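You operate a simulated robot arm through the tools that you are given. There is no shell and no other tool. Be economical: measure what you need, move in short steps, check, and stop when the job is done.

You run a simulated two-armed robot. Do the job below in one go: nothing can be reset, and whatever is moved stays where it is left.

## Task
Hold the short pole, wipe the paint off its inner tube and leave it set at the red ring.
Fine: keep hold of the pole for each move; draw it out to the blue ring first; put the rag back. What is to be rubbed or washed off counts as gone when no trace of it is left.

The check looks at the end state, three seconds after you hand in, the way a careful person would. Anything else that was tipped, shoved, dropped, spilled or broken makes it a failure.

## Robot
Two 6-joint arms with two-finger parallel grippers on one trunk that stands fixed in place. Base frame: the origin is at the foot of the trunk, x ahead of it, y to its left, z up; the work surface is at about z = 80. Lengths are in cm, angles in degrees, forces in N, time in s.
The left shoulder is at [2, 14.8, 84.1], the right one opposite. With the tool pointing down near the work surface each hand reaches from about 28 to 90 cm from the base axis, measured 20 degrees to its own side. Payload 4.4 kg a hand.
The TCP of each hand is the grasp point between the finger pads, 2.3 cm short of the fingertips. In the tool frame z runs along the fingers and y along their closing line. The gripper opens to 9.4 cm. The fingers are 3.8 cm wide and 1 cm thick; the gripper's body (5.4 by 9.6 cm) begins 3.9 cm behind the TCP.
Orientation is that of the tool frame in the base frame, as [roll, pitch, yaw] about the fixed x, y, z axes, in that order (R = Rz(yaw) Ry(pitch) Rx(roll)). With the fingers straight down and closing along the base's y, the tool's x points along the base's -x, its y along +y and its z along -z.

## Interface
- The arms move only by the tool play_rows. It takes "left_increments", "right_increments" or both (then of equal length, played together; a hand with none holds still); each is a list of rows, each a list of 7 numbers: the shift along the tool's x, y, z in m, then the turn, a rotation vector about the tool's x, y, z in degrees, then the closure, from 0 (fully open) to 1 (shut). In form: [[x, y, z, wx, wy, wz, fingers], ...]. A call has 1 to 8 rows; each row is the pose to reach, as a shift and turn from the pose commanded when the call began, along the tool's axes at that moment. Rows are played at 5 a second. More than 5 cm and 8.6 degrees between two rows, or a gripper value outside its range, and nothing of the call is played. Where a pose cannot be reached the arm comes as near as it can. A force on the tool above 40 N (or 10 N above the force at the start of the call, whichever is more), or a blocked arm, ends the call early, and 0.2 s more pass. The fingers move at their own pace (about 4.5 cm/s each) and stop on an object; they squeeze with about 29 N. The grip force told is the motor's: it shows also when the fingers shut on nothing. Time passes only in rows, and 0.2 s behind the last, so rows that repeat a pose let the fingers close. The reply holds the time, the measured pose of the TCP, the force on the tool along the base axes, the opening and the grip force, in the units named above and with some noise, with the torque about the TCP (base axes, N m) and any sound that the robot's microphone picked up.
- Cameras (640 x 400 px; columns grow to the right, rows downward): "scene" is now at [7.12, -0.5, 152.99]; the picture's right is [-0.06, -1.00, 0.00], its down [-0.64, 0.04, -0.77] and it looks along [0.77, -0.05, -0.64] (base axes); focal length 359 px, centre (320, 200). "left" rides on the left gripper at [8.6, -1.6, -7.5] in its tool frame; the picture's right is [0.18, 0.98, 0.00], its down [-0.58, 0.11, -0.81] and it looks along [-0.79, 0.15, 0.59] (tool axes); focal length 243 px, centre (320, 200). "right" rides on the right gripper at [8.7, 1.6, -7.4] in its tool frame; the picture's right is [-0.18, 0.98, 0.00], its down [-0.58, -0.11, -0.81] and it looks along [-0.79, -0.15, 0.59] (tool axes); focal length 243 px, centre (320, 200). There is no depth. A picture from a camera that has moved, and an enlarged one, comes with that camera's place and axes in the base frame and with its lens. The place of the scene camera against the robot may be out by one fixed shift of up to 2.5 cm in any direction.
- get_image(camera): a new picture of that camera. It takes no simulated time.
- head_to(pan, tilt): turns the head with the scene camera to pan (to the left, within 86 degrees either way) and tilt (down, from -29 to 69), counted from straight ahead of the robot. It gives what a move gives.
- zoom(camera, box): a new picture of the part [left, top, right, bottom] of that camera's present view, enlarged. It takes no simulated time.
- hand_in(): hands the job in; it is judged then, once.

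Work in short steps. Places have to be worked out from the pictures, the camera data and where the tool is seen: move nearer, look again, correct. Check each grasp and each placing, and mend what went wrong. You have 120 turns and 94 pictures in all, those below and enlarged ones among them. Open the grippers and draw the arms clear of the work before you hand the job in, unless the task says otherwise; then end with one line.

The tools are called as a command line: name --argument value ..., lists and objects as JSON in quotes. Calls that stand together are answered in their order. play_rows: Moves the arms, as the interface text tells. Its arguments: {"type":"object","properties":{"left_increments":{"type":"array"},"right_increments":{"type":"array"}},"required":[]} The other tools are called the same way: head_to (pan, tilt) turns the head that bears the scene camera; get_image (camera) takes a picture; zoom (camera, box) takes an enlarged picture of a part of a camera's view; hand_in () hands the job in.

At the start:

```text
time_s: 0.0
left_eef_pos: [50.04, 17.1, 113.58]
left_tool_rot: [-179.9, 0.0, 179.9]
left_contact_force: [-0.5, -0.4, 0.2]
left_ft_torque: [-0.02, -0.01, -0.05]
left_opening: 9.4
left_finger_force: 0.1
right_eef_pos: [63.05, -29.45, 115.63]
right_tool_rot: [-179.9, -0.1, -180.0]
right_contact_force: [0.1, 0.1, -0.5]
right_ft_torque: [-0.01, 0.02, 0.0]
right_opening: 9.4
right_finger_force: 0.0
head pan, tilt: [-3.7, 39.7]
```

scene: 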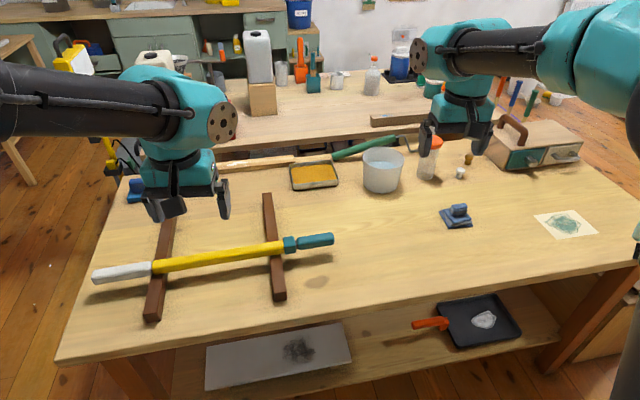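
right: 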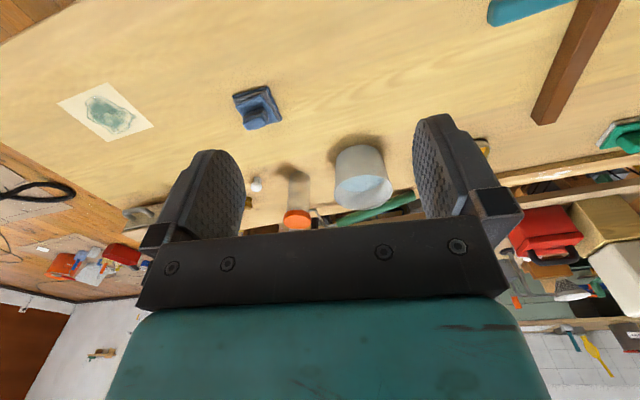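
left: 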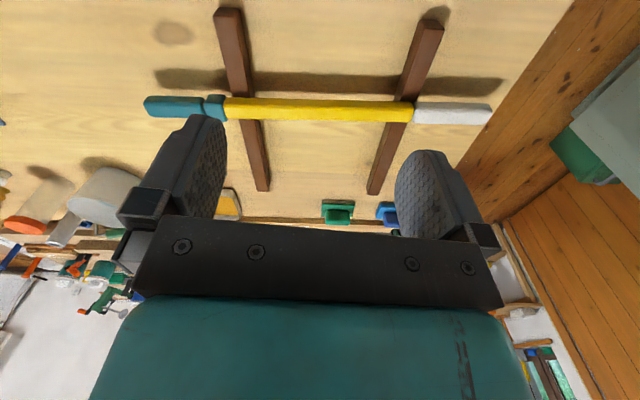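

The scene shows a pole lying on two brown rests and a blue object that could be the rag. I'll zoom in on both for details.

zoom --camera "scene" --box '[80, 180, 360, 330]'

zoom --camera "scene" --box '[400, 110, 620, 250]'

zoom --camera "scene" --box '[200, 120, 440, 220]'

```text
2.29 times, centred on (220, 255) of scene
camera zoom: at [7.12, -0.5, 152.99], right [-0.06, -1.0, 0.0], down [-0.64, 0.04, -0.77], along [0.77, -0.05, -0.64], focal length 820 px, centre (549, 74)
```

zoom: 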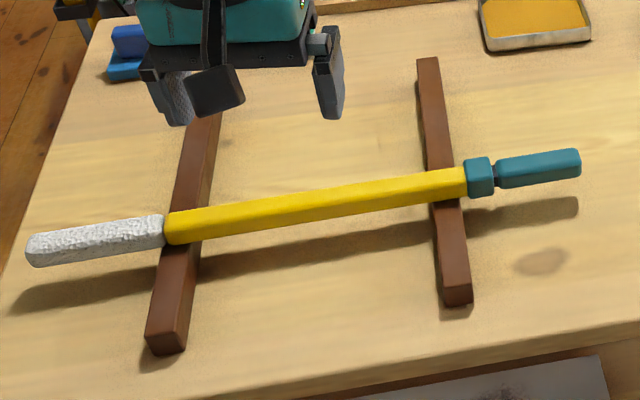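

```text
2.86 times, centred on (510, 180) of scene
camera zoom: at [7.12, -0.5, 152.99], right [-0.06, -1.0, 0.0], down [-0.64, 0.04, -0.77], along [0.77, -0.05, -0.64], focal length 1024 px, centre (-223, 257)
```

zoom: 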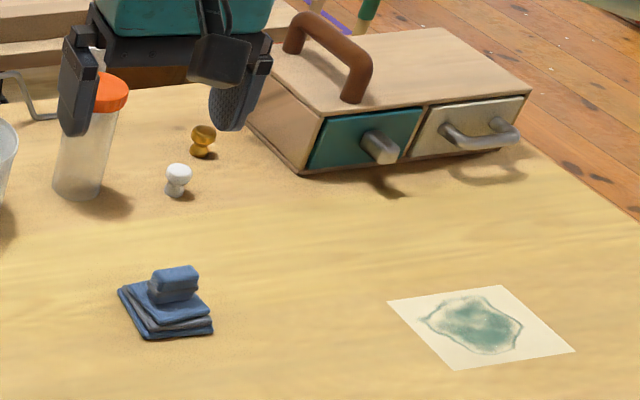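

```text
2.67 times, centred on (320, 170) of scene
camera zoom: at [7.12, -0.5, 152.99], right [-0.06, -1.0, 0.0], down [-0.64, 0.04, -0.77], along [0.77, -0.05, -0.64], focal length 956 px, centre (320, 280)
```

zoom: 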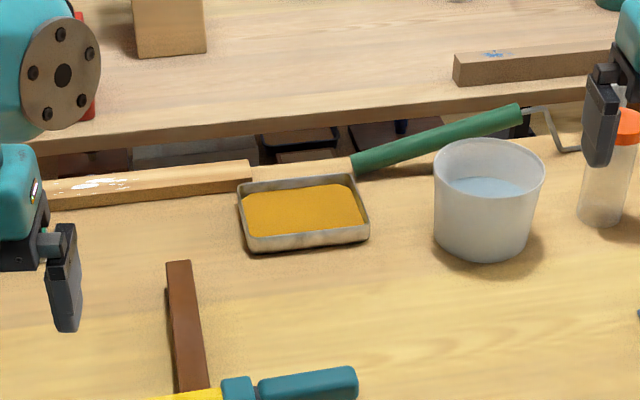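

The pole has a yellow outer tube, with a teal collar and grip at the right end, and lies about 9° off the y axis. The blue folded cloth with a knob on top is the rag. I'm bringing the left hand over the tube, turned so the fingers close across it.

play_rows --left_increments '[[-0.018, 0.001, 0.012, 0, 0, 8.2, 0], [-0.036, 0.002, 0.024, 0, 0, 16.4, 0], [-0.054, 0.003, 0.036, 0, 0, 24.6, 0], [-0.072, 0.004, 0.048, 0, 0, 32.8, 0], [-0.09, 0.005, 0.06, 0, 0, 41, 0], [-0.108, 0.006, 0.072, 0, 0, 49.2, 0], [-0.126, 0.008, 0.084, 0, 0, 57.4, 0], [-0.148, 0.01, 0.095, 0, 0, 65.6, 0]]'

```text
time_s: 1.8
left_eef_pos: [64.75, 18.09, 104.27]
left_tool_rot: [-179.9, 0.0, 114.1]
left_contact_force: [0.0, 0.3, 0.8]
left_ft_torque: [-0.03, 0.0, -0.02]
left_opening: 9.39
left_finger_force: 0.2
right_eef_pos: [63.12, -29.45, 115.56]
right_tool_rot: [-179.9, 0.1, -180.0]
right_contact_force: [-0.5, 0.2, 0.5]
right_ft_torque: [0.01, -0.02, 0.01]
right_opening: 9.39
right_finger_force: 0.0
head pan, tilt: [-3.7, 39.7]
```

The left hand is over the tube. Next is the rest of the yaw turn, then a look from both cameras.

play_rows --left_increments '[[0, 0, 0, 0, 0, 8, 0], [0, 0, 0, 0, 0, 15.4, 0], [0, 0, 0, 0, 0, 15.4, 0]]'

get_image --camera "left"

get_image --camera "scene"

```text
time_s: 2.6
left_eef_pos: [64.95, 18.21, 104.18]
left_tool_rot: [-180.0, 0.2, 98.8]
left_contact_force: [-0.2, -0.5, -1.2]
left_ft_torque: [-0.01, 0.02, 0.0]
left_opening: 9.39
left_finger_force: 0.1
right_eef_pos: [63.06, -29.57, 115.56]
right_tool_rot: [-179.9, 0.0, 180.0]
right_contact_force: [-0.2, -0.9, -0.1]
right_ft_torque: [0.01, 0.0, -0.01]
right_opening: 9.4
right_finger_force: 0.0
head pan, tilt: [-3.7, 39.7]
```

```text
87 pictures are left
camera left: at [62.02, 26.52, 111.62], right [0.94, 0.33, 0.0], down [0.2, -0.56, 0.81], along [0.27, -0.76, -0.59], focal length 243 px, centre (320, 200)
```

left: 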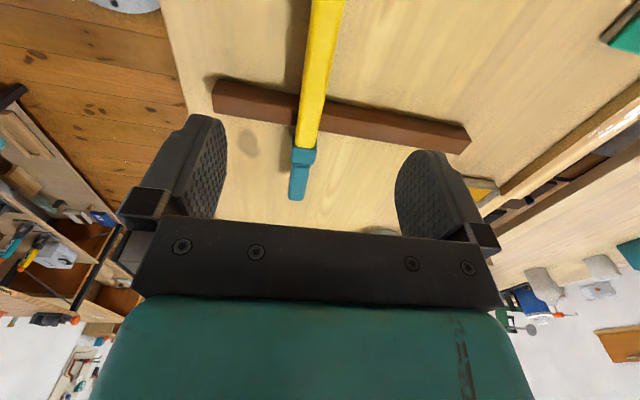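

```text
86 pictures are left
```

scene: 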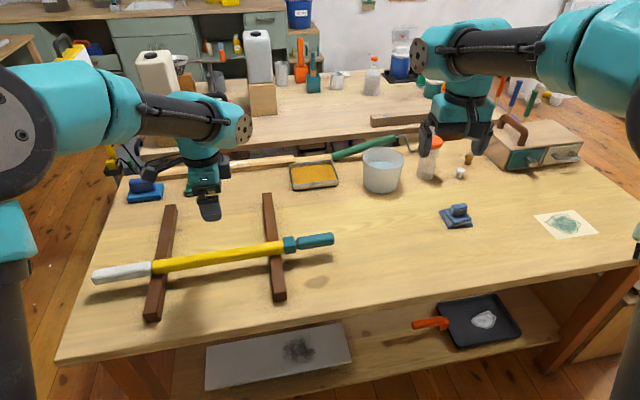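

Both views place the tube axis near x≈65.2 at y=18, roughly z 85. I'll lower the left hand around it in two stages, with a check between them.

play_rows --left_increments '[[0, 0.001, 0.04, 0, 0, 0, 0], [0, 0.002, 0.08, 0, 0, 1, 0], [0, 0.003, 0.12, 0, 0, 1, 0], [0, 0.003, 0.155, 0, 0, 1, 0], [0, 0.003, 0.175, 0, 0, 1, 0], [0, 0.003, 0.175, 0, 0, 1, 0]]'

get_image --camera "left"

zoom --camera "scene" --box '[80, 180, 360, 330]'

```text
time_s: 4.0
left_eef_pos: [65.34, 18.21, 86.58]
left_tool_rot: [179.9, 0.2, 98.0]
left_contact_force: [0.5, 0.6, 0.8]
left_ft_torque: [-0.02, 0.0, -0.03]
left_opening: 9.42
left_finger_force: 0.1
right_eef_pos: [62.98, -29.36, 115.6]
right_tool_rot: [-180.0, 0.0, 180.0]
right_contact_force: [0.3, 0.6, 0.7]
right_ft_torque: [-0.01, 0.0, 0.01]
right_opening: 9.4
right_finger_force: 0.1
head pan, tilt: [-3.7, 39.7]
```

```text
85 pictures are left
camera left: at [62.58, 26.66, 93.99], right [0.95, 0.32, 0.0], down [0.19, -0.56, 0.81], along [0.26, -0.77, -0.59], focal length 243 px, centre (320, 200)
```

left: 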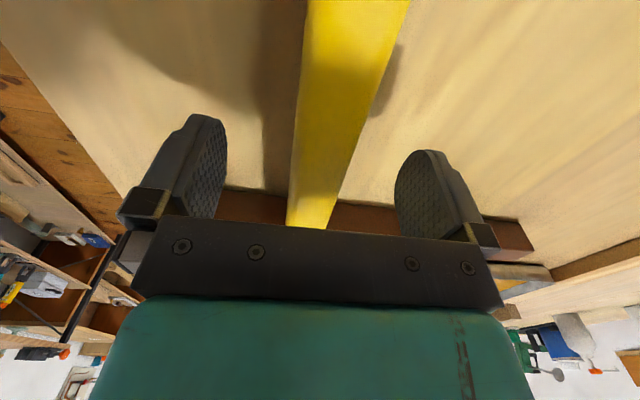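

```text
2.29 times, centred on (220, 255) of scene
camera zoom: at [7.12, -0.5, 152.99], right [-0.06, -1.0, 0.0], down [-0.64, 0.04, -0.77], along [0.77, -0.05, -0.64], focal length 820 px, centre (549, 74)
```

zoom: 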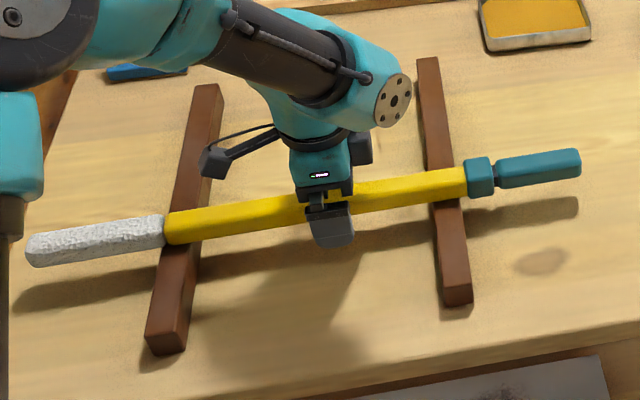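

The tube is centred between the fingers and runs at about yaw 100. I'll turn back 2°, drop 1.6 cm and close.

play_rows --left_increments '[[0, 0.001, 0.008, 0, 0, -2, 0], [0, 0.001, 0.016, 0, 0, -2, 0], [0, 0.001, 0.016, 0, 0, -2, 0.5], [0, 0.001, 0.016, 0, 0, -2, 1], [0, 0.001, 0.016, 0, 0, -2, 1], [0, 0.001, 0.016, 0, 0, -2, 1], [0, 0.001, 0.016, 0, 0, -2, 1]]'

get_image --camera "scene"

```text
time_s: 5.6
left_eef_pos: [65.22, 18.29, 85.05]
left_tool_rot: [-180.0, 0.1, 99.9]
left_contact_force: [1.0, -0.9, -0.2]
left_ft_torque: [0.16, 0.04, -0.08]
left_opening: 2.79
left_finger_force: 28.7
right_eef_pos: [63.0, -29.39, 115.5]
right_tool_rot: [-180.0, 0.0, 179.9]
right_contact_force: [-0.7, -0.2, -0.2]
right_ft_torque: [0.01, -0.02, -0.04]
right_opening: 9.39
right_finger_force: 0.1
head pan, tilt: [-3.7, 39.7]
```

```text
83 pictures are left
```

scene: 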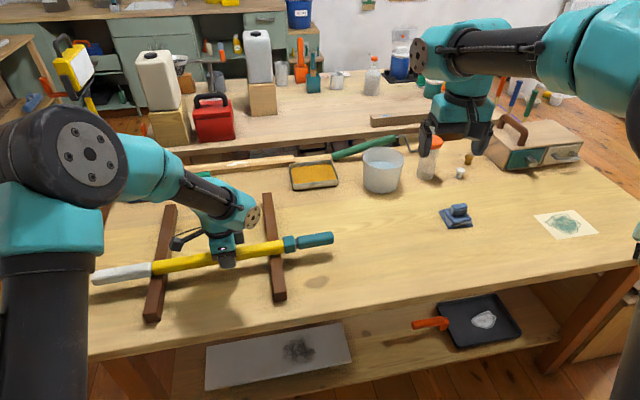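

The left hand holds the tube firmly at an opening of 2.8 cm. Now the right hand goes above the teal grip, turning so its camera looks along the pole towards +y.

play_rows --right_increments '[[-0.005, 0.02, 0, 0, 0, -8.3, 0], [-0.01, 0.04, 0, 0, 0, -16.6, 0], [-0.015, 0.06, 0.01, 0, 0, -24.9, 0], [-0.02, 0.08, 0.02, 0, 0, -33.2, 0], [-0.025, 0.1, 0.03, 0, 0, -41.5, 0], [-0.03, 0.12, 0.04, 0, 0, -49.8, 0], [-0.035, 0.14, 0.05, 0, 0, -58.1, 0], [-0.04, 0.16, 0.06, 0, 0, -66.4, 0]]'

```text
time_s: 7.4
left_eef_pos: [65.22, 18.22, 85.05]
left_tool_rot: [-180.0, 0.1, 99.9]
left_contact_force: [-1.5, -1.0, 0.1]
left_ft_torque: [0.19, 0.09, 0.1]
left_opening: 2.79
left_finger_force: 29.6
right_eef_pos: [67.29, -13.58, 109.53]
right_tool_rot: [-180.0, -0.1, -113.4]
right_contact_force: [0.0, -0.4, 0.0]
right_ft_torque: [0.0, -0.04, 0.0]
right_opening: 9.41
right_finger_force: 0.0
head pan, tilt: [-3.7, 39.7]
```

The yaw is two-thirds done. I'll finish the turn, come over the grip at z≈101 and take a picture.

play_rows --right_increments '[[-0.024, 0.006, 0.02, 0, 0, -8.3, 0], [-0.048, 0.012, 0.04, 0, 0, -16.6, 0], [-0.072, 0.017, 0.06, 0, 0, -24.9, 0], [-0.095, 0.022, 0.08, 0, 0, -33.2, 0], [-0.095, 0.022, 0.08, 0, 0, -33.2, 0]]'

get_image --camera "right"

```text
time_s: 8.6
left_eef_pos: [65.25, 18.28, 85.09]
left_tool_rot: [180.0, 0.2, 99.8]
left_contact_force: [-0.9, -1.2, -0.2]
left_ft_torque: [0.09, 0.05, 0.05]
left_opening: 2.79
left_finger_force: 28.3
right_eef_pos: [69.02, -3.94, 101.46]
right_tool_rot: [-179.8, 0.1, -80.2]
right_contact_force: [0.1, -0.8, 0.5]
right_ft_torque: [0.0, -0.01, 0.04]
right_opening: 9.39
right_finger_force: 0.2
head pan, tilt: [-3.7, 39.7]
```

```text
82 pictures are left
camera right: at [68.9, -12.66, 108.77], right [-1.0, 0.02, 0.0], down [0.01, 0.59, 0.81], along [0.01, 0.81, -0.59], focal length 243 px, centre (320, 200)
```

right: 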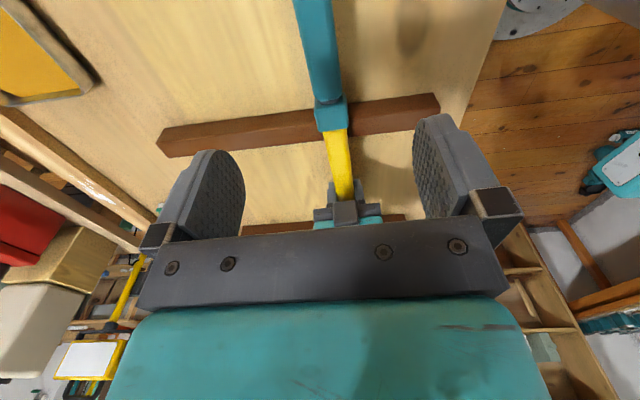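

The grip centreline is at x≈69.3 at y=-4, so the hand is nearly centred. I'll descend to z≈85 with the fingers open and then close on the grip.

play_rows --right_increments '[[0, -0.003, 0.04, 0, 0, 0, 0], [0, -0.003, 0.08, 0, 0, 0, 0], [0, -0.003, 0.12, 0, 0, 0, 0], [0, -0.003, 0.15, 0, 0, 0, 0], [0, -0.003, 0.164, 0, 0, 0, 0], [0, -0.003, 0.164, 0, 0, 0, 0]]'

get_image --camera "right"

zoom --camera "scene" --box '[200, 170, 400, 300]'

```text
time_s: 10.0
left_eef_pos: [65.2, 18.35, 85.07]
left_tool_rot: [-179.9, 0.1, 100.0]
left_contact_force: [-0.1, 0.0, -0.2]
left_ft_torque: [-0.04, 0.03, -0.03]
left_opening: 2.81
left_finger_force: 29.2
right_eef_pos: [69.31, -3.91, 85.12]
right_tool_rot: [180.0, -0.1, -80.4]
right_contact_force: [-0.3, -0.4, -0.5]
right_ft_torque: [0.04, -0.03, -0.02]
right_opening: 9.38
right_finger_force: 0.0
head pan, tilt: [-3.7, 39.7]
```

```text
81 pictures are left
camera right: at [69.2, -12.63, 92.52], right [-1.0, 0.02, 0.0], down [0.01, 0.59, 0.81], along [0.01, 0.81, -0.59], focal length 243 px, centre (320, 200)
```

right: 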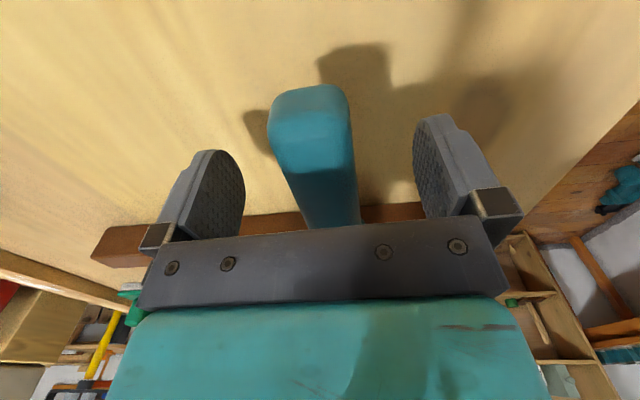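

```text
3.08 times, centred on (300, 235) of scene
camera zoom: at [7.12, -0.5, 152.99], right [-0.06, -1.0, 0.0], down [-0.64, 0.04, -0.77], along [0.77, -0.05, -0.64], focal length 1103 px, centre (382, 92)
```

zoom: 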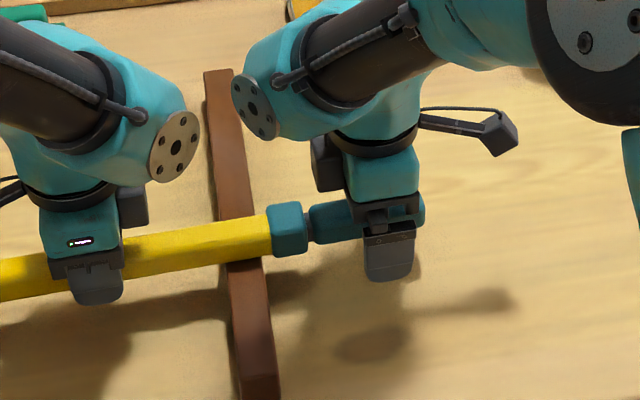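

The grip sits squarely between the fingers, so I'm closing on it.

play_rows --right_increments '[[0, 0, 0, 0, 0, 0, 0.5], [0, 0, 0, 0, 0, 0, 1], [0, 0, 0, 0, 0, 0, 1], [0, 0, 0, 0, 0, 0, 1], [0, 0, 0, 0, 0, 0, 1], [0, 0, 0, 0, 0, 0, 1]]'

```text
time_s: 11.4
left_eef_pos: [65.26, 18.2, 85.05]
left_tool_rot: [180.0, 0.1, 99.8]
left_contact_force: [11.5, 3.9, -2.3]
left_ft_torque: [0.16, -0.06, 1.34]
left_opening: 2.8
left_finger_force: 28.7
right_eef_pos: [69.32, -4.03, 85.15]
right_tool_rot: [180.0, -0.1, -80.2]
right_contact_force: [-11.9, -3.9, 3.7]
right_ft_torque: [0.5, 0.17, 1.42]
right_opening: 2.96
right_finger_force: 29.1
head pan, tilt: [-3.7, 39.7]
```

Both hands hold, with about 12 N of side force from a slight misalignment. I'll ease the right hand 1.5 mm towards -x and pull gently outward to learn whether the collar is locked.

play_rows --right_increments '[[0, 0.0015, 0, 0, 0, 0, 1], [0.003, 0.0015, 0, 0, 0, 0, 1], [0.006, 0.0015, 0, 0, 0, 0, 1], [0.01, 0.0015, 0, 0, 0, 0, 1]]'

zoom --camera "scene" --box '[200, 170, 400, 300]'

```text
time_s: 12.4
left_eef_pos: [65.33, 18.23, 85.2]
left_tool_rot: [-180.0, 0.1, 99.8]
left_contact_force: [4.5, -1.2, 0.0]
left_ft_torque: [-0.14, 0.05, 0.21]
left_opening: 2.8
left_finger_force: 29.1
right_eef_pos: [69.27, -4.68, 85.04]
right_tool_rot: [-179.9, -0.1, -80.3]
right_contact_force: [-5.8, 0.2, 2.4]
right_ft_torque: [0.05, 0.05, 0.99]
right_opening: 2.97
right_finger_force: 29.0
head pan, tilt: [-3.7, 39.7]
```

```text
3.08 times, centred on (300, 235) of scene
camera zoom: at [7.12, -0.5, 152.99], right [-0.06, -1.0, 0.0], down [-0.64, 0.04, -0.77], along [0.77, -0.05, -0.64], focal length 1103 px, centre (382, 92)
```

zoom: 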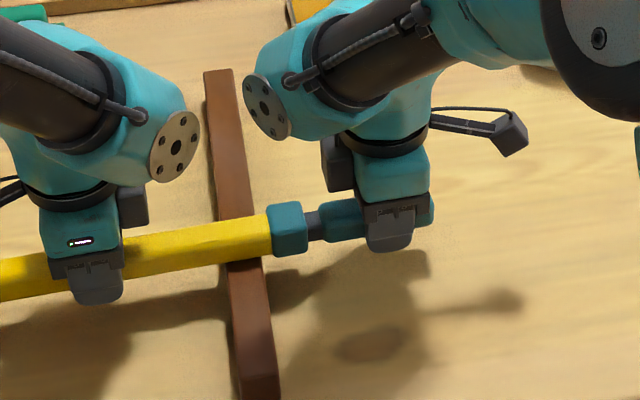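

The inner tube slides: the gap at the collar is wider and the force stays low. I'll draw another 4 cm and look.

play_rows --right_increments '[[0.008, 0.0005, 0, 0, 0, 0, 1], [0.016, 0.0005, 0, 0, 0, 0, 1], [0.024, 0.0005, 0, 0, 0, 0, 1], [0.032, 0.0005, 0, 0, 0, 0, 1], [0.04, 0.0005, 0, 0, 0, 0, 1], [0.04, 0.0005, 0, 0, 0, 0, 1]]'

zoom --camera "scene" --box '[240, 190, 400, 290]'

get_image --camera "right"

```text
time_s: 13.8
left_eef_pos: [65.29, 18.15, 85.01]
left_tool_rot: [180.0, 0.2, 99.9]
left_contact_force: [-1.8, -1.9, 4.3]
left_ft_torque: [-0.66, -0.11, -0.92]
left_opening: 2.78
left_finger_force: 29.2
right_eef_pos: [69.88, -8.72, 85.14]
right_tool_rot: [180.0, -0.1, -80.4]
right_contact_force: [3.2, 0.7, -0.6]
right_ft_torque: [-0.41, -0.03, 0.12]
right_opening: 2.96
right_finger_force: 29.0
head pan, tilt: [-3.7, 39.7]
```

```text
4.00 times, centred on (320, 240) of scene
camera zoom: at [7.12, -0.5, 152.99], right [-0.06, -1.0, 0.0], down [-0.64, 0.04, -0.77], along [0.77, -0.05, -0.64], focal length 1434 px, centre (320, 40)
```

zoom: 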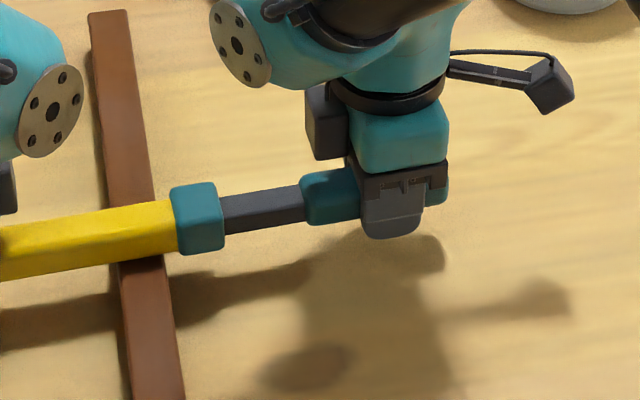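

```text
77 pictures are left
camera right: at [69.7, -17.38, 92.52], right [-1.0, 0.02, 0.0], down [0.01, 0.59, 0.81], along [0.01, 0.81, -0.59], focal length 243 px, centre (320, 200)
```

right: 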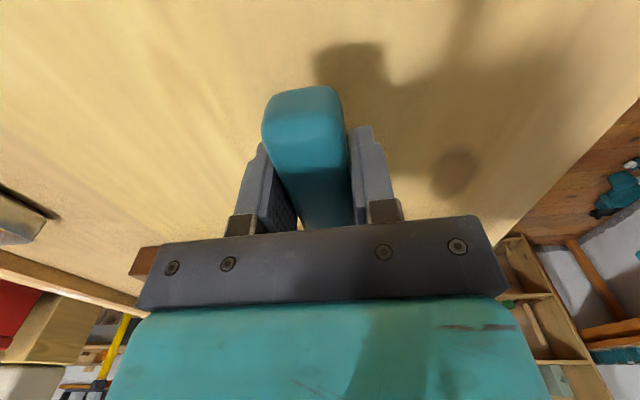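

Drawn out about 5 cm, the inner tube is dark grey, with no ring or paint showing yet. I'll pull 4 cm more.

play_rows --right_increments '[[0.008, 0, 0, 0, 0, 0, 1], [0.016, 0, 0, 0, 0, 0, 1], [0.024, 0, 0, 0, 0, 0, 1], [0.032, 0, 0, 0, 0, 0, 1], [0.04, 0, 0, 0, 0, 0, 1], [0.04, 0, 0, 0, 0, 0, 1]]'

zoom --camera "scene" --box '[240, 190, 400, 290]'

```text
time_s: 15.2
left_eef_pos: [65.26, 18.26, 85.08]
left_tool_rot: [-179.9, 0.2, 99.8]
left_contact_force: [-1.9, -1.7, 1.6]
left_ft_torque: [0.82, 0.16, -1.09]
left_opening: 2.8
left_finger_force: 29.0
right_eef_pos: [70.48, -12.76, 85.21]
right_tool_rot: [-179.9, 0.0, -80.4]
right_contact_force: [2.9, 0.8, 11.5]
right_ft_torque: [0.73, 0.09, 0.31]
right_opening: 2.96
right_finger_force: 29.1
head pan, tilt: [-3.7, 39.7]
```

```text
4.00 times, centred on (320, 240) of scene
camera zoom: at [7.1, -0.5, 152.99], right [-0.06, -1.0, 0.0], down [-0.64, 0.04, -0.77], along [0.77, -0.05, -0.64], focal length 1434 px, centre (320, 40)
```

zoom: 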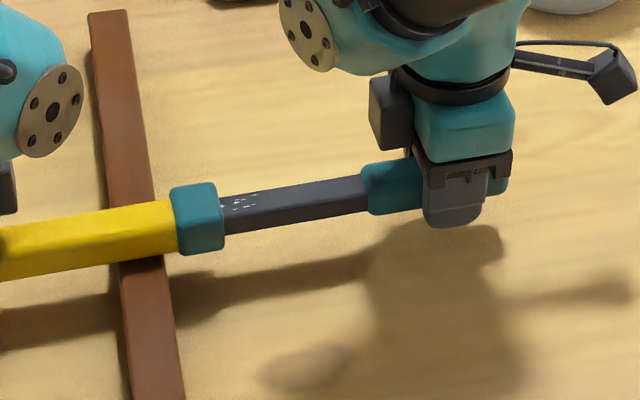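

White paint flecks are now emerging at the collar. I'll pull 4 cm more and ease up half a millimetre for the vertical load.

play_rows --right_increments '[[0.008, 0, -0.0005, 0, 0, 0, 1], [0.016, 0, -0.0005, 0, 0, 0, 1], [0.024, 0, -0.0005, 0, 0, 0, 1], [0.032, 0, -0.0005, 0, 0, 0, 1], [0.04, 0, -0.0005, 0, 0, 0, 1], [0.04, 0, -0.0005, 0, 0, 0, 1]]'

zoom --camera "scene" --box '[260, 190, 420, 290]'

```text
time_s: 16.6
left_eef_pos: [65.23, 18.32, 85.05]
left_tool_rot: [179.9, 0.1, 99.9]
left_contact_force: [-5.0, -1.8, 5.0]
left_ft_torque: [-0.96, -0.15, -1.1]
left_opening: 2.79
left_finger_force: 28.9
right_eef_pos: [71.16, -16.73, 85.14]
right_tool_rot: [179.9, -0.1, -80.4]
right_contact_force: [4.4, -0.2, -2.6]
right_ft_torque: [-0.91, -0.1, -0.41]
right_opening: 2.99
right_finger_force: 28.7
head pan, tilt: [-3.7, 39.7]
```

```text
4.00 times, centred on (340, 240) of scene
camera zoom: at [7.12, -0.5, 152.99], right [-0.06, -1.0, 0.0], down [-0.64, 0.04, -0.77], along [0.77, -0.05, -0.64], focal length 1434 px, centre (240, 40)
```

zoom: 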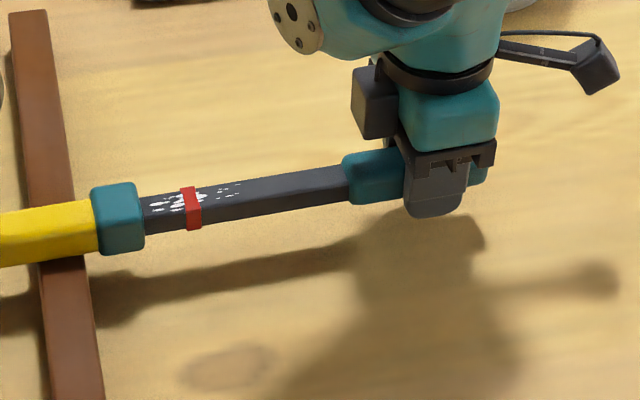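

The red ring is out, about 2.5–3 cm beyond the collar, with paint on both sides of it. I'll keep drawing in 3 cm steps and watch for the blue ring.

play_rows --right_increments '[[0.008, 0.0005, 0, 0, 0, 0, 1], [0.016, 0.0005, 0, 0, 0, 0, 1], [0.024, 0.0005, 0, 0, 0, 0, 1], [0.03, 0.0005, 0, 0, 0, 0, 1], [0.03, 0.0005, 0, 0, 0, 0, 1]]'

zoom --camera "scene" --box '[260, 190, 420, 290]'

```text
time_s: 17.8
left_eef_pos: [65.27, 18.23, 85.16]
left_tool_rot: [180.0, 0.1, 100.0]
left_contact_force: [-1.1, -0.1, 2.5]
left_ft_torque: [0.08, 0.06, -1.3]
left_opening: 2.81
left_finger_force: 28.9
right_eef_pos: [71.7, -19.65, 85.16]
right_tool_rot: [-179.9, 0.0, -80.4]
right_contact_force: [3.3, 0.2, 0.5]
right_ft_torque: [0.16, 0.03, -0.31]
right_opening: 2.97
right_finger_force: 28.9
head pan, tilt: [-3.7, 39.7]
```

```text
4.00 times, centred on (340, 240) of scene
camera zoom: at [7.12, -0.5, 152.99], right [-0.06, -1.0, 0.0], down [-0.64, 0.04, -0.77], along [0.77, -0.05, -0.64], focal length 1434 px, centre (240, 40)
```

zoom: 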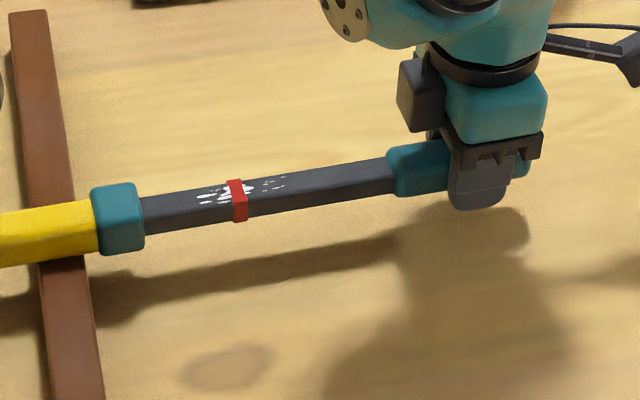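

The whole paint patch is now exposed around the red ring, and the blue ring is still to come. I'll draw 3 cm more.

play_rows --right_increments '[[0.008, 0, 0, 0, 0, 0, 1], [0.016, 0, 0, 0, 0, 0, 1], [0.024, 0, 0, 0, 0, 0, 1], [0.03, 0, 0, 0, 0, 0, 1], [0.03, 0, 0, 0, 0, 0, 1]]'

zoom --camera "scene" --box '[260, 190, 420, 290]'

```text
time_s: 19.0
left_eef_pos: [65.38, 18.25, 84.86]
left_tool_rot: [179.9, 0.1, 99.9]
left_contact_force: [-6.1, -2.2, 2.7]
left_ft_torque: [-0.05, 0.01, -1.21]
left_opening: 2.78
left_finger_force: 29.4
right_eef_pos: [71.93, -22.59, 84.99]
right_tool_rot: [179.9, -0.1, -80.4]
right_contact_force: [4.8, 0.5, 0.0]
right_ft_torque: [0.19, -0.11, -0.58]
right_opening: 2.95
right_finger_force: 28.4
head pan, tilt: [-3.7, 39.7]
```

```text
4.00 times, centred on (340, 240) of scene
camera zoom: at [7.11, -0.5, 152.99], right [-0.06, -1.0, 0.0], down [-0.64, 0.04, -0.77], along [0.77, -0.05, -0.64], focal length 1434 px, centre (240, 40)
```

zoom: 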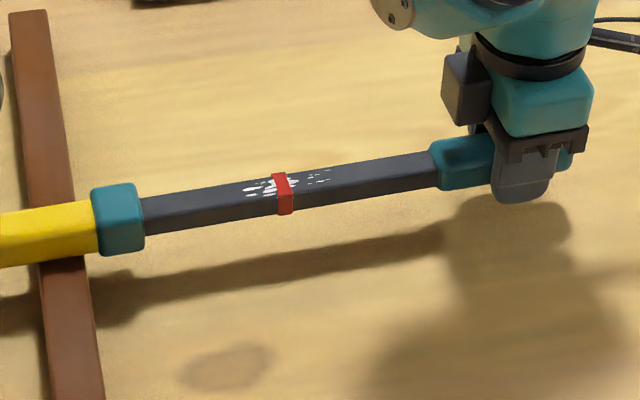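

There's no blue ring yet. I'll go another 3 cm with a slight sideways relief.

play_rows --right_increments '[[0.008, -0.0007, 0, 0, 0, 0, 1], [0.016, -0.0007, 0, 0, 0, 0, 1], [0.024, -0.001, 0, 0, 0, 0, 1], [0.03, -0.001, 0, 0, 0, 0, 1], [0.03, -0.001, 0, 0, 0, 0, 1]]'

zoom --camera "scene" --box '[260, 180, 420, 280]'

```text
time_s: 20.2
left_eef_pos: [65.2, 18.13, 85.13]
left_tool_rot: [179.9, 0.2, 99.8]
left_contact_force: [3.5, -24.6, -0.7]
left_ft_torque: [-0.13, -0.1, -0.89]
left_opening: 2.78
left_finger_force: 29.1
right_eef_pos: [72.86, -25.56, 85.17]
right_tool_rot: [179.9, 0.0, -80.2]
right_contact_force: [-2.4, 25.4, 0.1]
right_ft_torque: [-0.07, 0.12, 0.46]
right_opening: 3.03
right_finger_force: 29.1
head pan, tilt: [-3.7, 39.7]
```

```text
4.00 times, centred on (340, 230) of scene
camera zoom: at [7.13, -0.5, 152.99], right [-0.06, -1.0, 0.0], down [-0.64, 0.04, -0.77], along [0.77, -0.05, -0.64], focal length 1434 px, centre (240, 80)
```

zoom: 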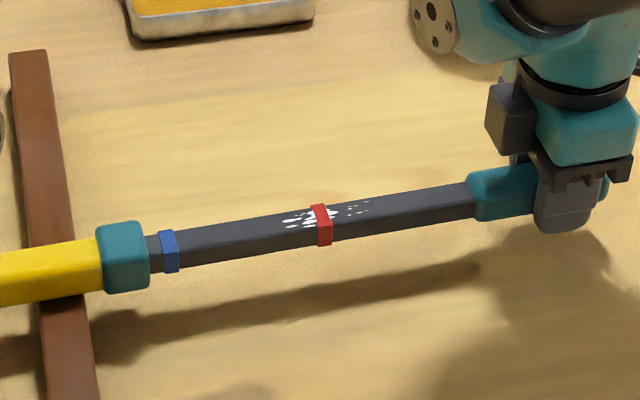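

The blue ring is out and the 25 N pull suggests the end stop, with the ring about 0.7 cm past the collar. I'll ease back in 0.7 cm so the ring sits at the collar edge.

play_rows --right_increments '[[-0.003, 0, 0, 0, 0, 0, 1], [-0.007, 0, 0, 0, 0, 0, 1], [-0.007, 0, 0, 0, 0, 0, 1]]'

zoom --camera "scene" --box '[280, 200, 360, 250]'

```text
time_s: 21.0
left_eef_pos: [65.19, 18.34, 85.15]
left_tool_rot: [180.0, 0.1, 100.0]
left_contact_force: [-2.1, 3.2, 6.6]
left_ft_torque: [0.89, 0.08, -0.96]
left_opening: 2.81
left_finger_force: 28.7
right_eef_pos: [72.64, -24.98, 85.24]
right_tool_rot: [-180.0, -0.1, -80.3]
right_contact_force: [2.5, 0.4, -0.2]
right_ft_torque: [-0.74, 0.04, 0.03]
right_opening: 2.95
right_finger_force: 29.0
head pan, tilt: [-3.7, 39.7]
```

```text
8.00 times, centred on (320, 225) of scene
camera zoom: at [7.12, -0.5, 152.99], right [-0.06, -1.0, 0.0], down [-0.64, 0.04, -0.77], along [0.77, -0.05, -0.64], focal length 2869 px, centre (320, 0)
```

zoom: 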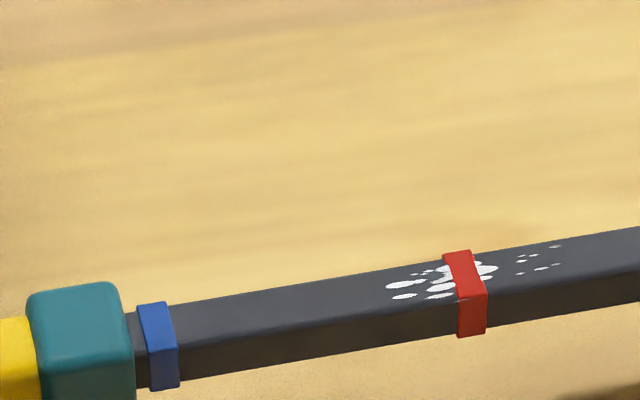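

The blue ring is within about 3 mm of the collar. I'll nudge in 3 mm, then open the right hand and lift it clear.

play_rows --right_increments '[[-0.003, 0, 0, 0, 0, 0, 1], [-0.003, 0, 0, 0, 0, 0, 1], [-0.003, 0, 0, 0, 0, 0, 0.5], [-0.003, 0, 0, 0, 0, 0, 0], [-0.003, 0, 0, 0, 0, 0, 0], [-0.003, 0, 0, 0, 0, 0, 0], [-0.003, 0, -0.02, 0, 0, 0, 0], [-0.003, 0, -0.05, 0, 0, 0, 0]]'

get_image --camera "scene"

```text
time_s: 22.8
left_eef_pos: [65.28, 18.39, 84.92]
left_tool_rot: [180.0, 0.0, 99.9]
left_contact_force: [-0.5, -0.4, 2.5]
left_ft_torque: [-0.55, -0.13, -0.13]
left_opening: 2.79
left_finger_force: 28.8
right_eef_pos: [72.38, -24.57, 90.19]
right_tool_rot: [-179.9, 0.0, -80.4]
right_contact_force: [-0.5, 0.3, 0.5]
right_ft_torque: [-0.03, -0.01, 0.02]
right_opening: 9.43
right_finger_force: 0.1
head pan, tilt: [-3.7, 39.7]
```

```text
70 pictures are left
```

scene: 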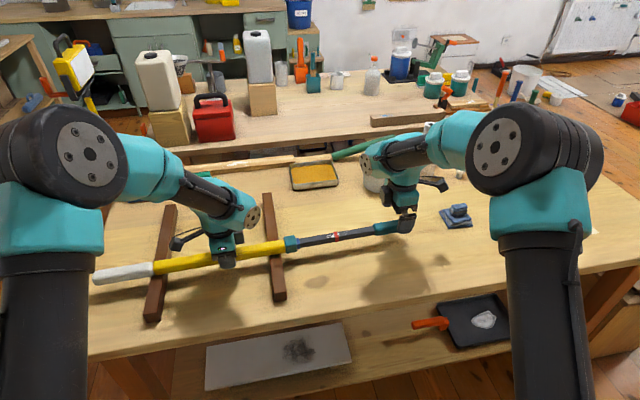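

The pole stays held by the left hand with the inner tube extended. Triangulating from both cameras puts the rag near (78.5, -44.5), so I'm moving the right hand above it to look.

play_rows --right_increments '[[0, 0, -0.04, 0, 0, 0, 0], [0.03, -0.004, -0.08, 0, 0, 0, 0], [0.07, -0.008, -0.1, 0, 0, 0, 0], [0.11, -0.012, -0.1, 0, 0, 0, 0], [0.15, -0.018, -0.1, 0, 0, 0, 0], [0.18, -0.024, -0.1, 0, 0, 0, 0], [0.206, -0.027, -0.1, 0, 0, 0, 0], [0.206, -0.027, -0.1, 0, 0, 0, 0]]'

get_image --camera "right"

zoom --camera "scene" --box '[260, 180, 420, 280]'

```text
refused: row 2 steps farther than a row can; nothing moved
```

```text
69 pictures are left
camera right: at [72.25, -33.14, 97.66], right [-1.0, 0.02, 0.0], down [0.01, 0.59, 0.81], along [0.01, 0.81, -0.59], focal length 243 px, centre (320, 200)
```

right: 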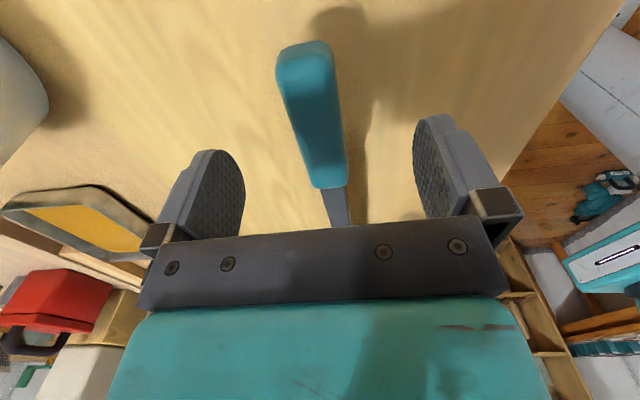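

```text
4.00 times, centred on (340, 230) of scene
camera zoom: at [7.12, -0.5, 152.99], right [-0.06, -1.0, 0.0], down [-0.64, 0.04, -0.77], along [0.77, -0.05, -0.64], focal length 1434 px, centre (240, 80)
```

zoom: 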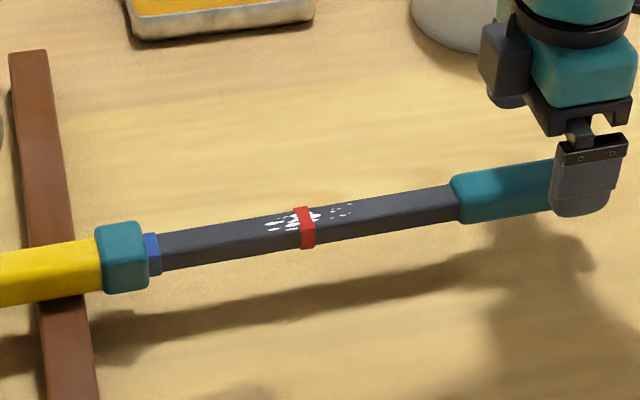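

The call was refused because one step was just over 5 cm. The blue ring now sits right at the collar, so I'll repeat the transfer with smaller steps.

play_rows --right_increments '[[0, 0, -0.04, 0, 0, 0, 0], [0.025, -0.004, -0.07, 0, 0, 0, 0], [0.06, -0.008, -0.1, 0, 0, 0, 0], [0.1, -0.012, -0.1, 0, 0, 0, 0], [0.14, -0.018, -0.1, 0, 0, 0, 0], [0.175, -0.024, -0.1, 0, 0, 0, 0], [0.206, -0.027, -0.1, 0, 0, 0, 0], [0.206, -0.027, -0.1, 0, 0, 0, 0]]'

get_image --camera "right"

```text
time_s: 24.6
left_eef_pos: [65.37, 18.27, 84.96]
left_tool_rot: [-180.0, 0.1, 99.9]
left_contact_force: [-1.2, 0.5, 2.7]
left_ft_torque: [-0.02, 0.04, -0.19]
left_opening: 2.79
left_finger_force: 28.8
right_eef_pos: [78.76, -44.16, 100.5]
right_tool_rot: [-179.9, 0.0, -80.4]
right_contact_force: [-0.3, -0.1, 0.1]
right_ft_torque: [0.01, -0.04, 0.01]
right_opening: 9.41
right_finger_force: 0.2
head pan, tilt: [-3.7, 39.7]
```

```text
67 pictures are left
camera right: at [78.58, -52.79, 107.84], right [-1.0, 0.02, 0.0], down [0.01, 0.59, 0.81], along [0.01, 0.81, -0.59], focal length 243 px, centre (320, 200)
```

right: 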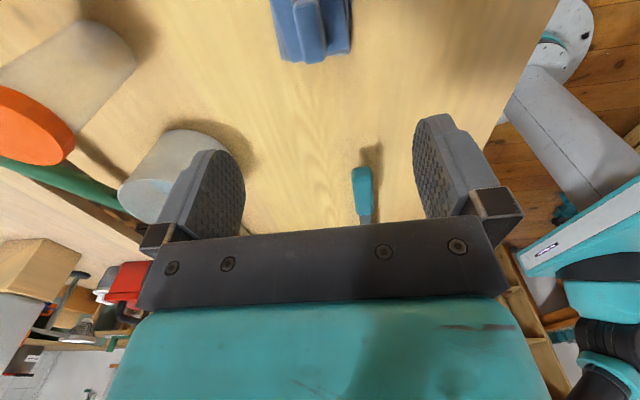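

The rag shows at the top edge, near (79.4, -44), with its raised fold running roughly along y. I'll back the hand 7 cm towards -y to see it fully.

play_rows --right_increments '[[0.03, 0, 0, 0, 0, 0, 0], [0.07, 0, 0, 0, 0, 0, 0], [0.07, 0, 0, 0, 0, 0, 0]]'

zoom --camera "right" --box '[200, 0, 440, 150]'

```text
time_s: 25.4
left_eef_pos: [65.36, 18.21, 85.04]
left_tool_rot: [180.0, 0.1, 100.1]
left_contact_force: [-0.2, 0.3, 1.7]
left_ft_torque: [0.11, 0.1, -0.22]
left_opening: 2.78
left_finger_force: 28.8
right_eef_pos: [79.42, -50.95, 100.31]
right_tool_rot: [-179.9, 0.1, -80.3]
right_contact_force: [0.0, -0.4, 0.7]
right_ft_torque: [0.0, -0.01, -0.02]
right_opening: 9.36
right_finger_force: 0.0
right hand out of reach, approached as far as the arm can: row 2, 3
head pan, tilt: [-3.7, 39.7]
```

```text
2.67 times, centred on (320, 75) of right
camera zoom: at [79.26, -59.62, 107.76], right [-1.0, 0.02, 0.0], down [0.01, 0.59, 0.81], along [0.01, 0.81, -0.59], focal length 647 px, centre (320, 533)
```

zoom: 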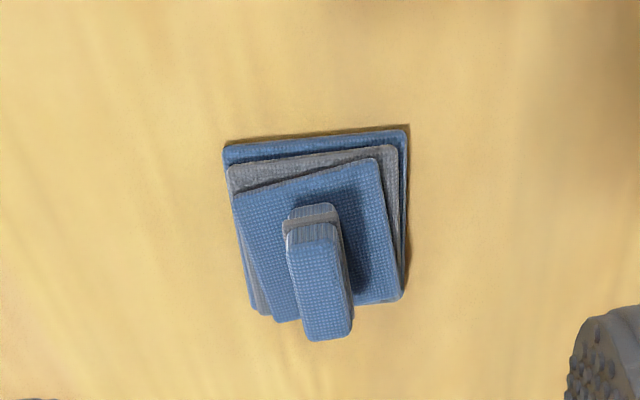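

The knob is about 2 x 4 cm, centred near (79.4, -43.7), with its long axis at yaw -99. I'll go back over it, turn 19° and come down to z≈90 for a check.

play_rows --right_increments '[[-0.03, -0.003, 0, 0, 0, 6, 0], [-0.0735, -0.007, 0.01, 0, 0, 13, 0], [-0.0735, -0.007, 0.04, 0, 0, 19, 0], [-0.0735, -0.007, 0.07, 0, 0, 19, 0], [-0.0735, -0.007, 0.1, 0, 0, 19, 0], [-0.0735, -0.007, 0.1, 0, 0, 19, 0]]'

get_image --camera "right"

zoom --camera "scene" --box '[400, 160, 520, 235]'

```text
time_s: 26.8
left_eef_pos: [65.32, 18.23, 85.02]
left_tool_rot: [180.0, 0.1, 99.9]
left_contact_force: [-0.6, -0.9, 0.6]
left_ft_torque: [-0.1, 0.01, -0.14]
left_opening: 2.82
left_finger_force: 29.2
right_eef_pos: [78.69, -43.76, 90.15]
right_tool_rot: [-180.0, 0.0, -99.4]
right_contact_force: [0.3, 0.8, -0.1]
right_ft_torque: [0.03, 0.0, 0.04]
right_opening: 9.41
right_finger_force: 0.0
head pan, tilt: [-3.7, 39.7]
```

```text
65 pictures are left
camera right: at [75.65, -51.94, 97.5], right [-0.94, 0.34, 0.0], down [0.2, 0.56, 0.81], along [0.28, 0.76, -0.59], focal length 243 px, centre (320, 200)
```

right: 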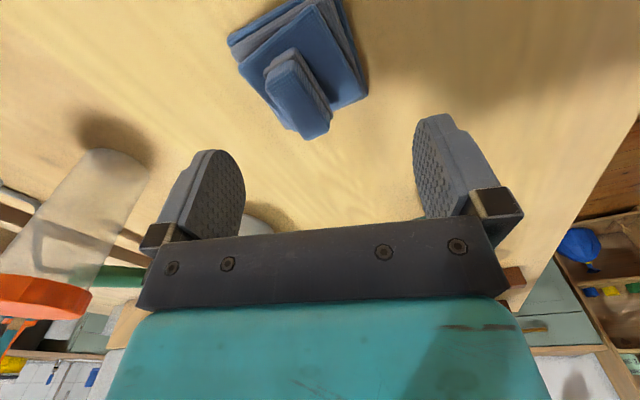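

```text
5.33 times, centred on (460, 198) of scene
camera zoom: at [7.12, -0.5, 152.99], right [-0.06, -1.0, 0.0], down [-0.64, 0.04, -0.77], along [0.77, -0.05, -0.64], focal length 1912 px, centre (-427, 213)
```

zoom: 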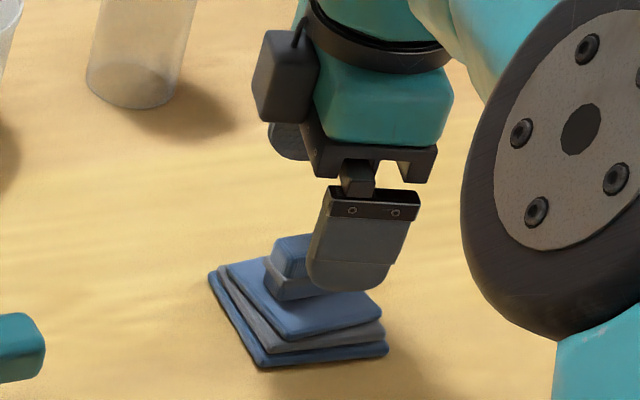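

Re-reading the geometry, the knob axis is really at yaw ≈ -83, since the top of the image is the nearer side. I'll turn back 16°, centre on (79.5, -44.3), lower to 87 and look.

play_rows --right_increments '[[0.002, -0.004, 0, 0, 0, -8, 0], [0.004, -0.009, 0.01, 0, 0, -16, 0], [0.004, -0.009, 0.03, 0, 0, -16, 0], [0.004, -0.009, 0.03, 0, 0, -16, 0]]'

get_image --camera "right"

zoom --camera "scene" --box '[400, 160, 520, 235]'

```text
time_s: 27.8
left_eef_pos: [65.35, 18.23, 85.15]
left_tool_rot: [180.0, 0.1, 99.9]
left_contact_force: [-0.4, -0.5, -0.4]
left_ft_torque: [-0.08, 0.02, -0.07]
left_opening: 2.78
left_finger_force: 29.3
right_eef_pos: [79.58, -44.39, 87.16]
right_tool_rot: [-180.0, 0.0, -83.3]
right_contact_force: [0.1, -0.6, -0.3]
right_ft_torque: [0.01, 0.01, -0.02]
right_opening: 9.41
right_finger_force: 0.0
head pan, tilt: [-3.7, 39.7]
```

```text
63 pictures are left
camera right: at [78.99, -53.0, 94.52], right [-1.0, 0.07, 0.0], down [0.04, 0.59, 0.81], along [0.06, 0.8, -0.59], focal length 243 px, centre (320, 200)
```

right: 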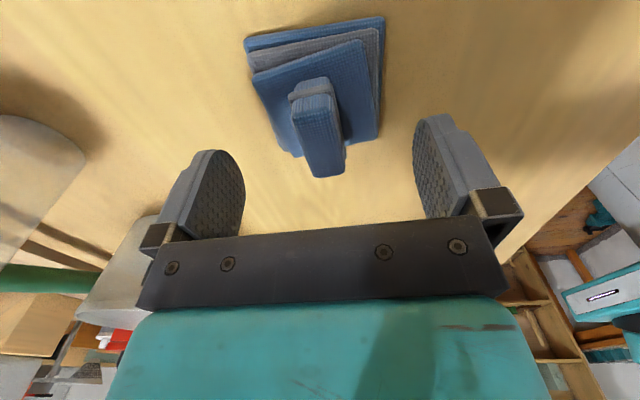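

```text
5.33 times, centred on (460, 198) of scene
camera zoom: at [7.12, -0.5, 152.99], right [-0.06, -1.0, 0.0], down [-0.64, 0.04, -0.77], along [0.77, -0.05, -0.64], focal length 1912 px, centre (-427, 213)
```

zoom: 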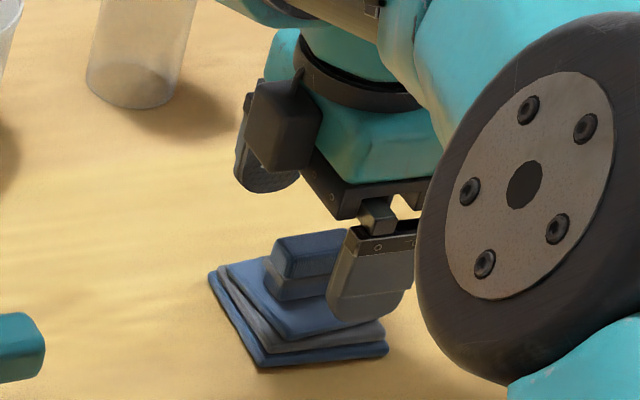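

The hand is centred on the knob and aligned. I'll descend slowly to z≈84.5 and close.

play_rows --right_increments '[[0, 0, 0.012, 0, 0, 0, 0], [0, 0, 0.02, 0, 0, 0, 0], [0, 0, 0.027, 0, 0, 0, 0], [0, 0, 0.027, 0, 0, 0, 0.5], [0, 0, 0.027, 0, 0, 0, 1], [0, 0, 0.027, 0, 0, 0, 1], [0, 0, 0.027, 0, 0, 0, 1], [0, 0, 0.027, 0, 0, 0, 1]]'

zoom --camera "scene" --box '[400, 160, 520, 235]'

```text
time_s: 29.6
left_eef_pos: [65.3, 18.34, 85.07]
left_tool_rot: [179.9, 0.0, 99.8]
left_contact_force: [0.6, 1.9, 0.3]
left_ft_torque: [0.14, 0.08, -0.03]
left_opening: 2.81
left_finger_force: 28.8
right_eef_pos: [79.66, -44.29, 84.29]
right_tool_rot: [-179.9, 0.0, -83.4]
right_contact_force: [0.3, -0.2, 3.0]
right_ft_torque: [-0.05, 0.0, 0.12]
right_opening: 5.89
right_finger_force: 28.9
head pan, tilt: [-3.7, 39.7]
```

```text
5.33 times, centred on (460, 198) of scene
camera zoom: at [7.12, -0.49, 152.99], right [-0.06, -1.0, 0.0], down [-0.64, 0.04, -0.77], along [0.77, -0.05, -0.64], focal length 1912 px, centre (-427, 213)
```

zoom: 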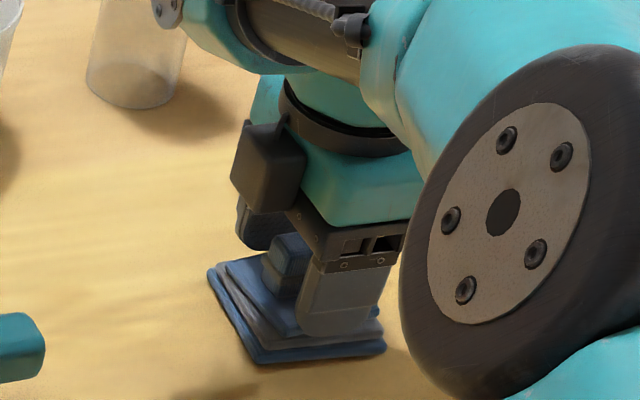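

The fingers stopped at 5.9 cm, on the folded layers rather than the knob, so they are too low. I'll open, rise 1.2 cm and close again.

play_rows --right_increments '[[0, 0, 0, 0, 0, 0, 0], [0, 0, 0, 0, 0, 0, 0], [0, 0, 0, 0, 0, 0, 0], [0, 0, -0.012, 0, 0, 0, 0], [0, 0, -0.012, 0, 0, 0, 0.5], [0, 0, -0.012, 0, 0, 0, 1], [0, 0, -0.012, 0, 0, 0, 1], [0, 0, -0.012, 0, 0, 0, 1]]'

play_rows --right_increments '[[0, 0, 0, 0, 0, 0, 1], [0, 0, 0, 0, 0, 0, 1], [0, 0, 0, 0, 0, 0, 1]]'

zoom --camera "scene" --box '[400, 160, 520, 235]'

get_image --camera "right"

```text
time_s: 31.4
left_eef_pos: [65.27, 18.26, 85.09]
left_tool_rot: [180.0, 0.1, 99.9]
left_contact_force: [-1.3, 0.4, 0.5]
left_ft_torque: [-0.02, 0.03, -0.06]
left_opening: 2.8
left_finger_force: 28.9
right_eef_pos: [79.72, -44.45, 85.71]
right_tool_rot: [180.0, 0.1, -83.4]
right_contact_force: [0.4, -0.6, -0.2]
right_ft_torque: [-0.06, 0.02, 0.02]
right_opening: 2.34
right_finger_force: 20.5
head pan, tilt: [-3.7, 39.7]
```

```text
time_s: 32.2
left_eef_pos: [65.28, 18.26, 85.12]
left_tool_rot: [-180.0, 0.1, 99.8]
left_contact_force: [0.0, -0.2, -0.4]
left_ft_torque: [-0.03, 0.03, -0.02]
left_opening: 2.81
left_finger_force: 29.3
right_eef_pos: [79.75, -44.41, 85.67]
right_tool_rot: [-180.0, 0.0, -83.4]
right_contact_force: [-1.5, -0.3, -0.6]
right_ft_torque: [0.01, 0.01, -0.02]
right_opening: 2.29
right_finger_force: 29.1
head pan, tilt: [-3.7, 39.7]
```

```text
5.33 times, centred on (460, 198) of scene
camera zoom: at [7.12, -0.5, 152.99], right [-0.06, -1.0, 0.0], down [-0.64, 0.04, -0.77], along [0.77, -0.05, -0.64], focal length 1912 px, centre (-427, 213)
```

zoom: 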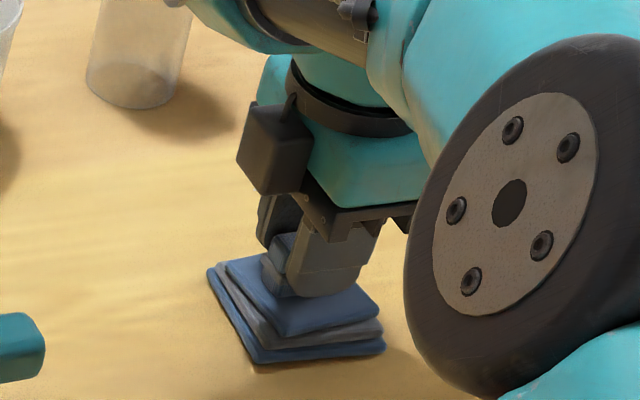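

```text
59 pictures are left
camera right: at [79.1, -53.03, 92.94], right [-1.0, 0.07, 0.0], down [0.04, 0.59, 0.81], along [0.06, 0.8, -0.59], focal length 243 px, centre (320, 200)
```

right: 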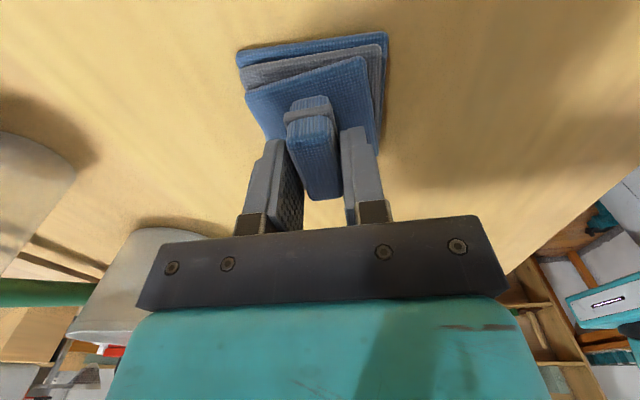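

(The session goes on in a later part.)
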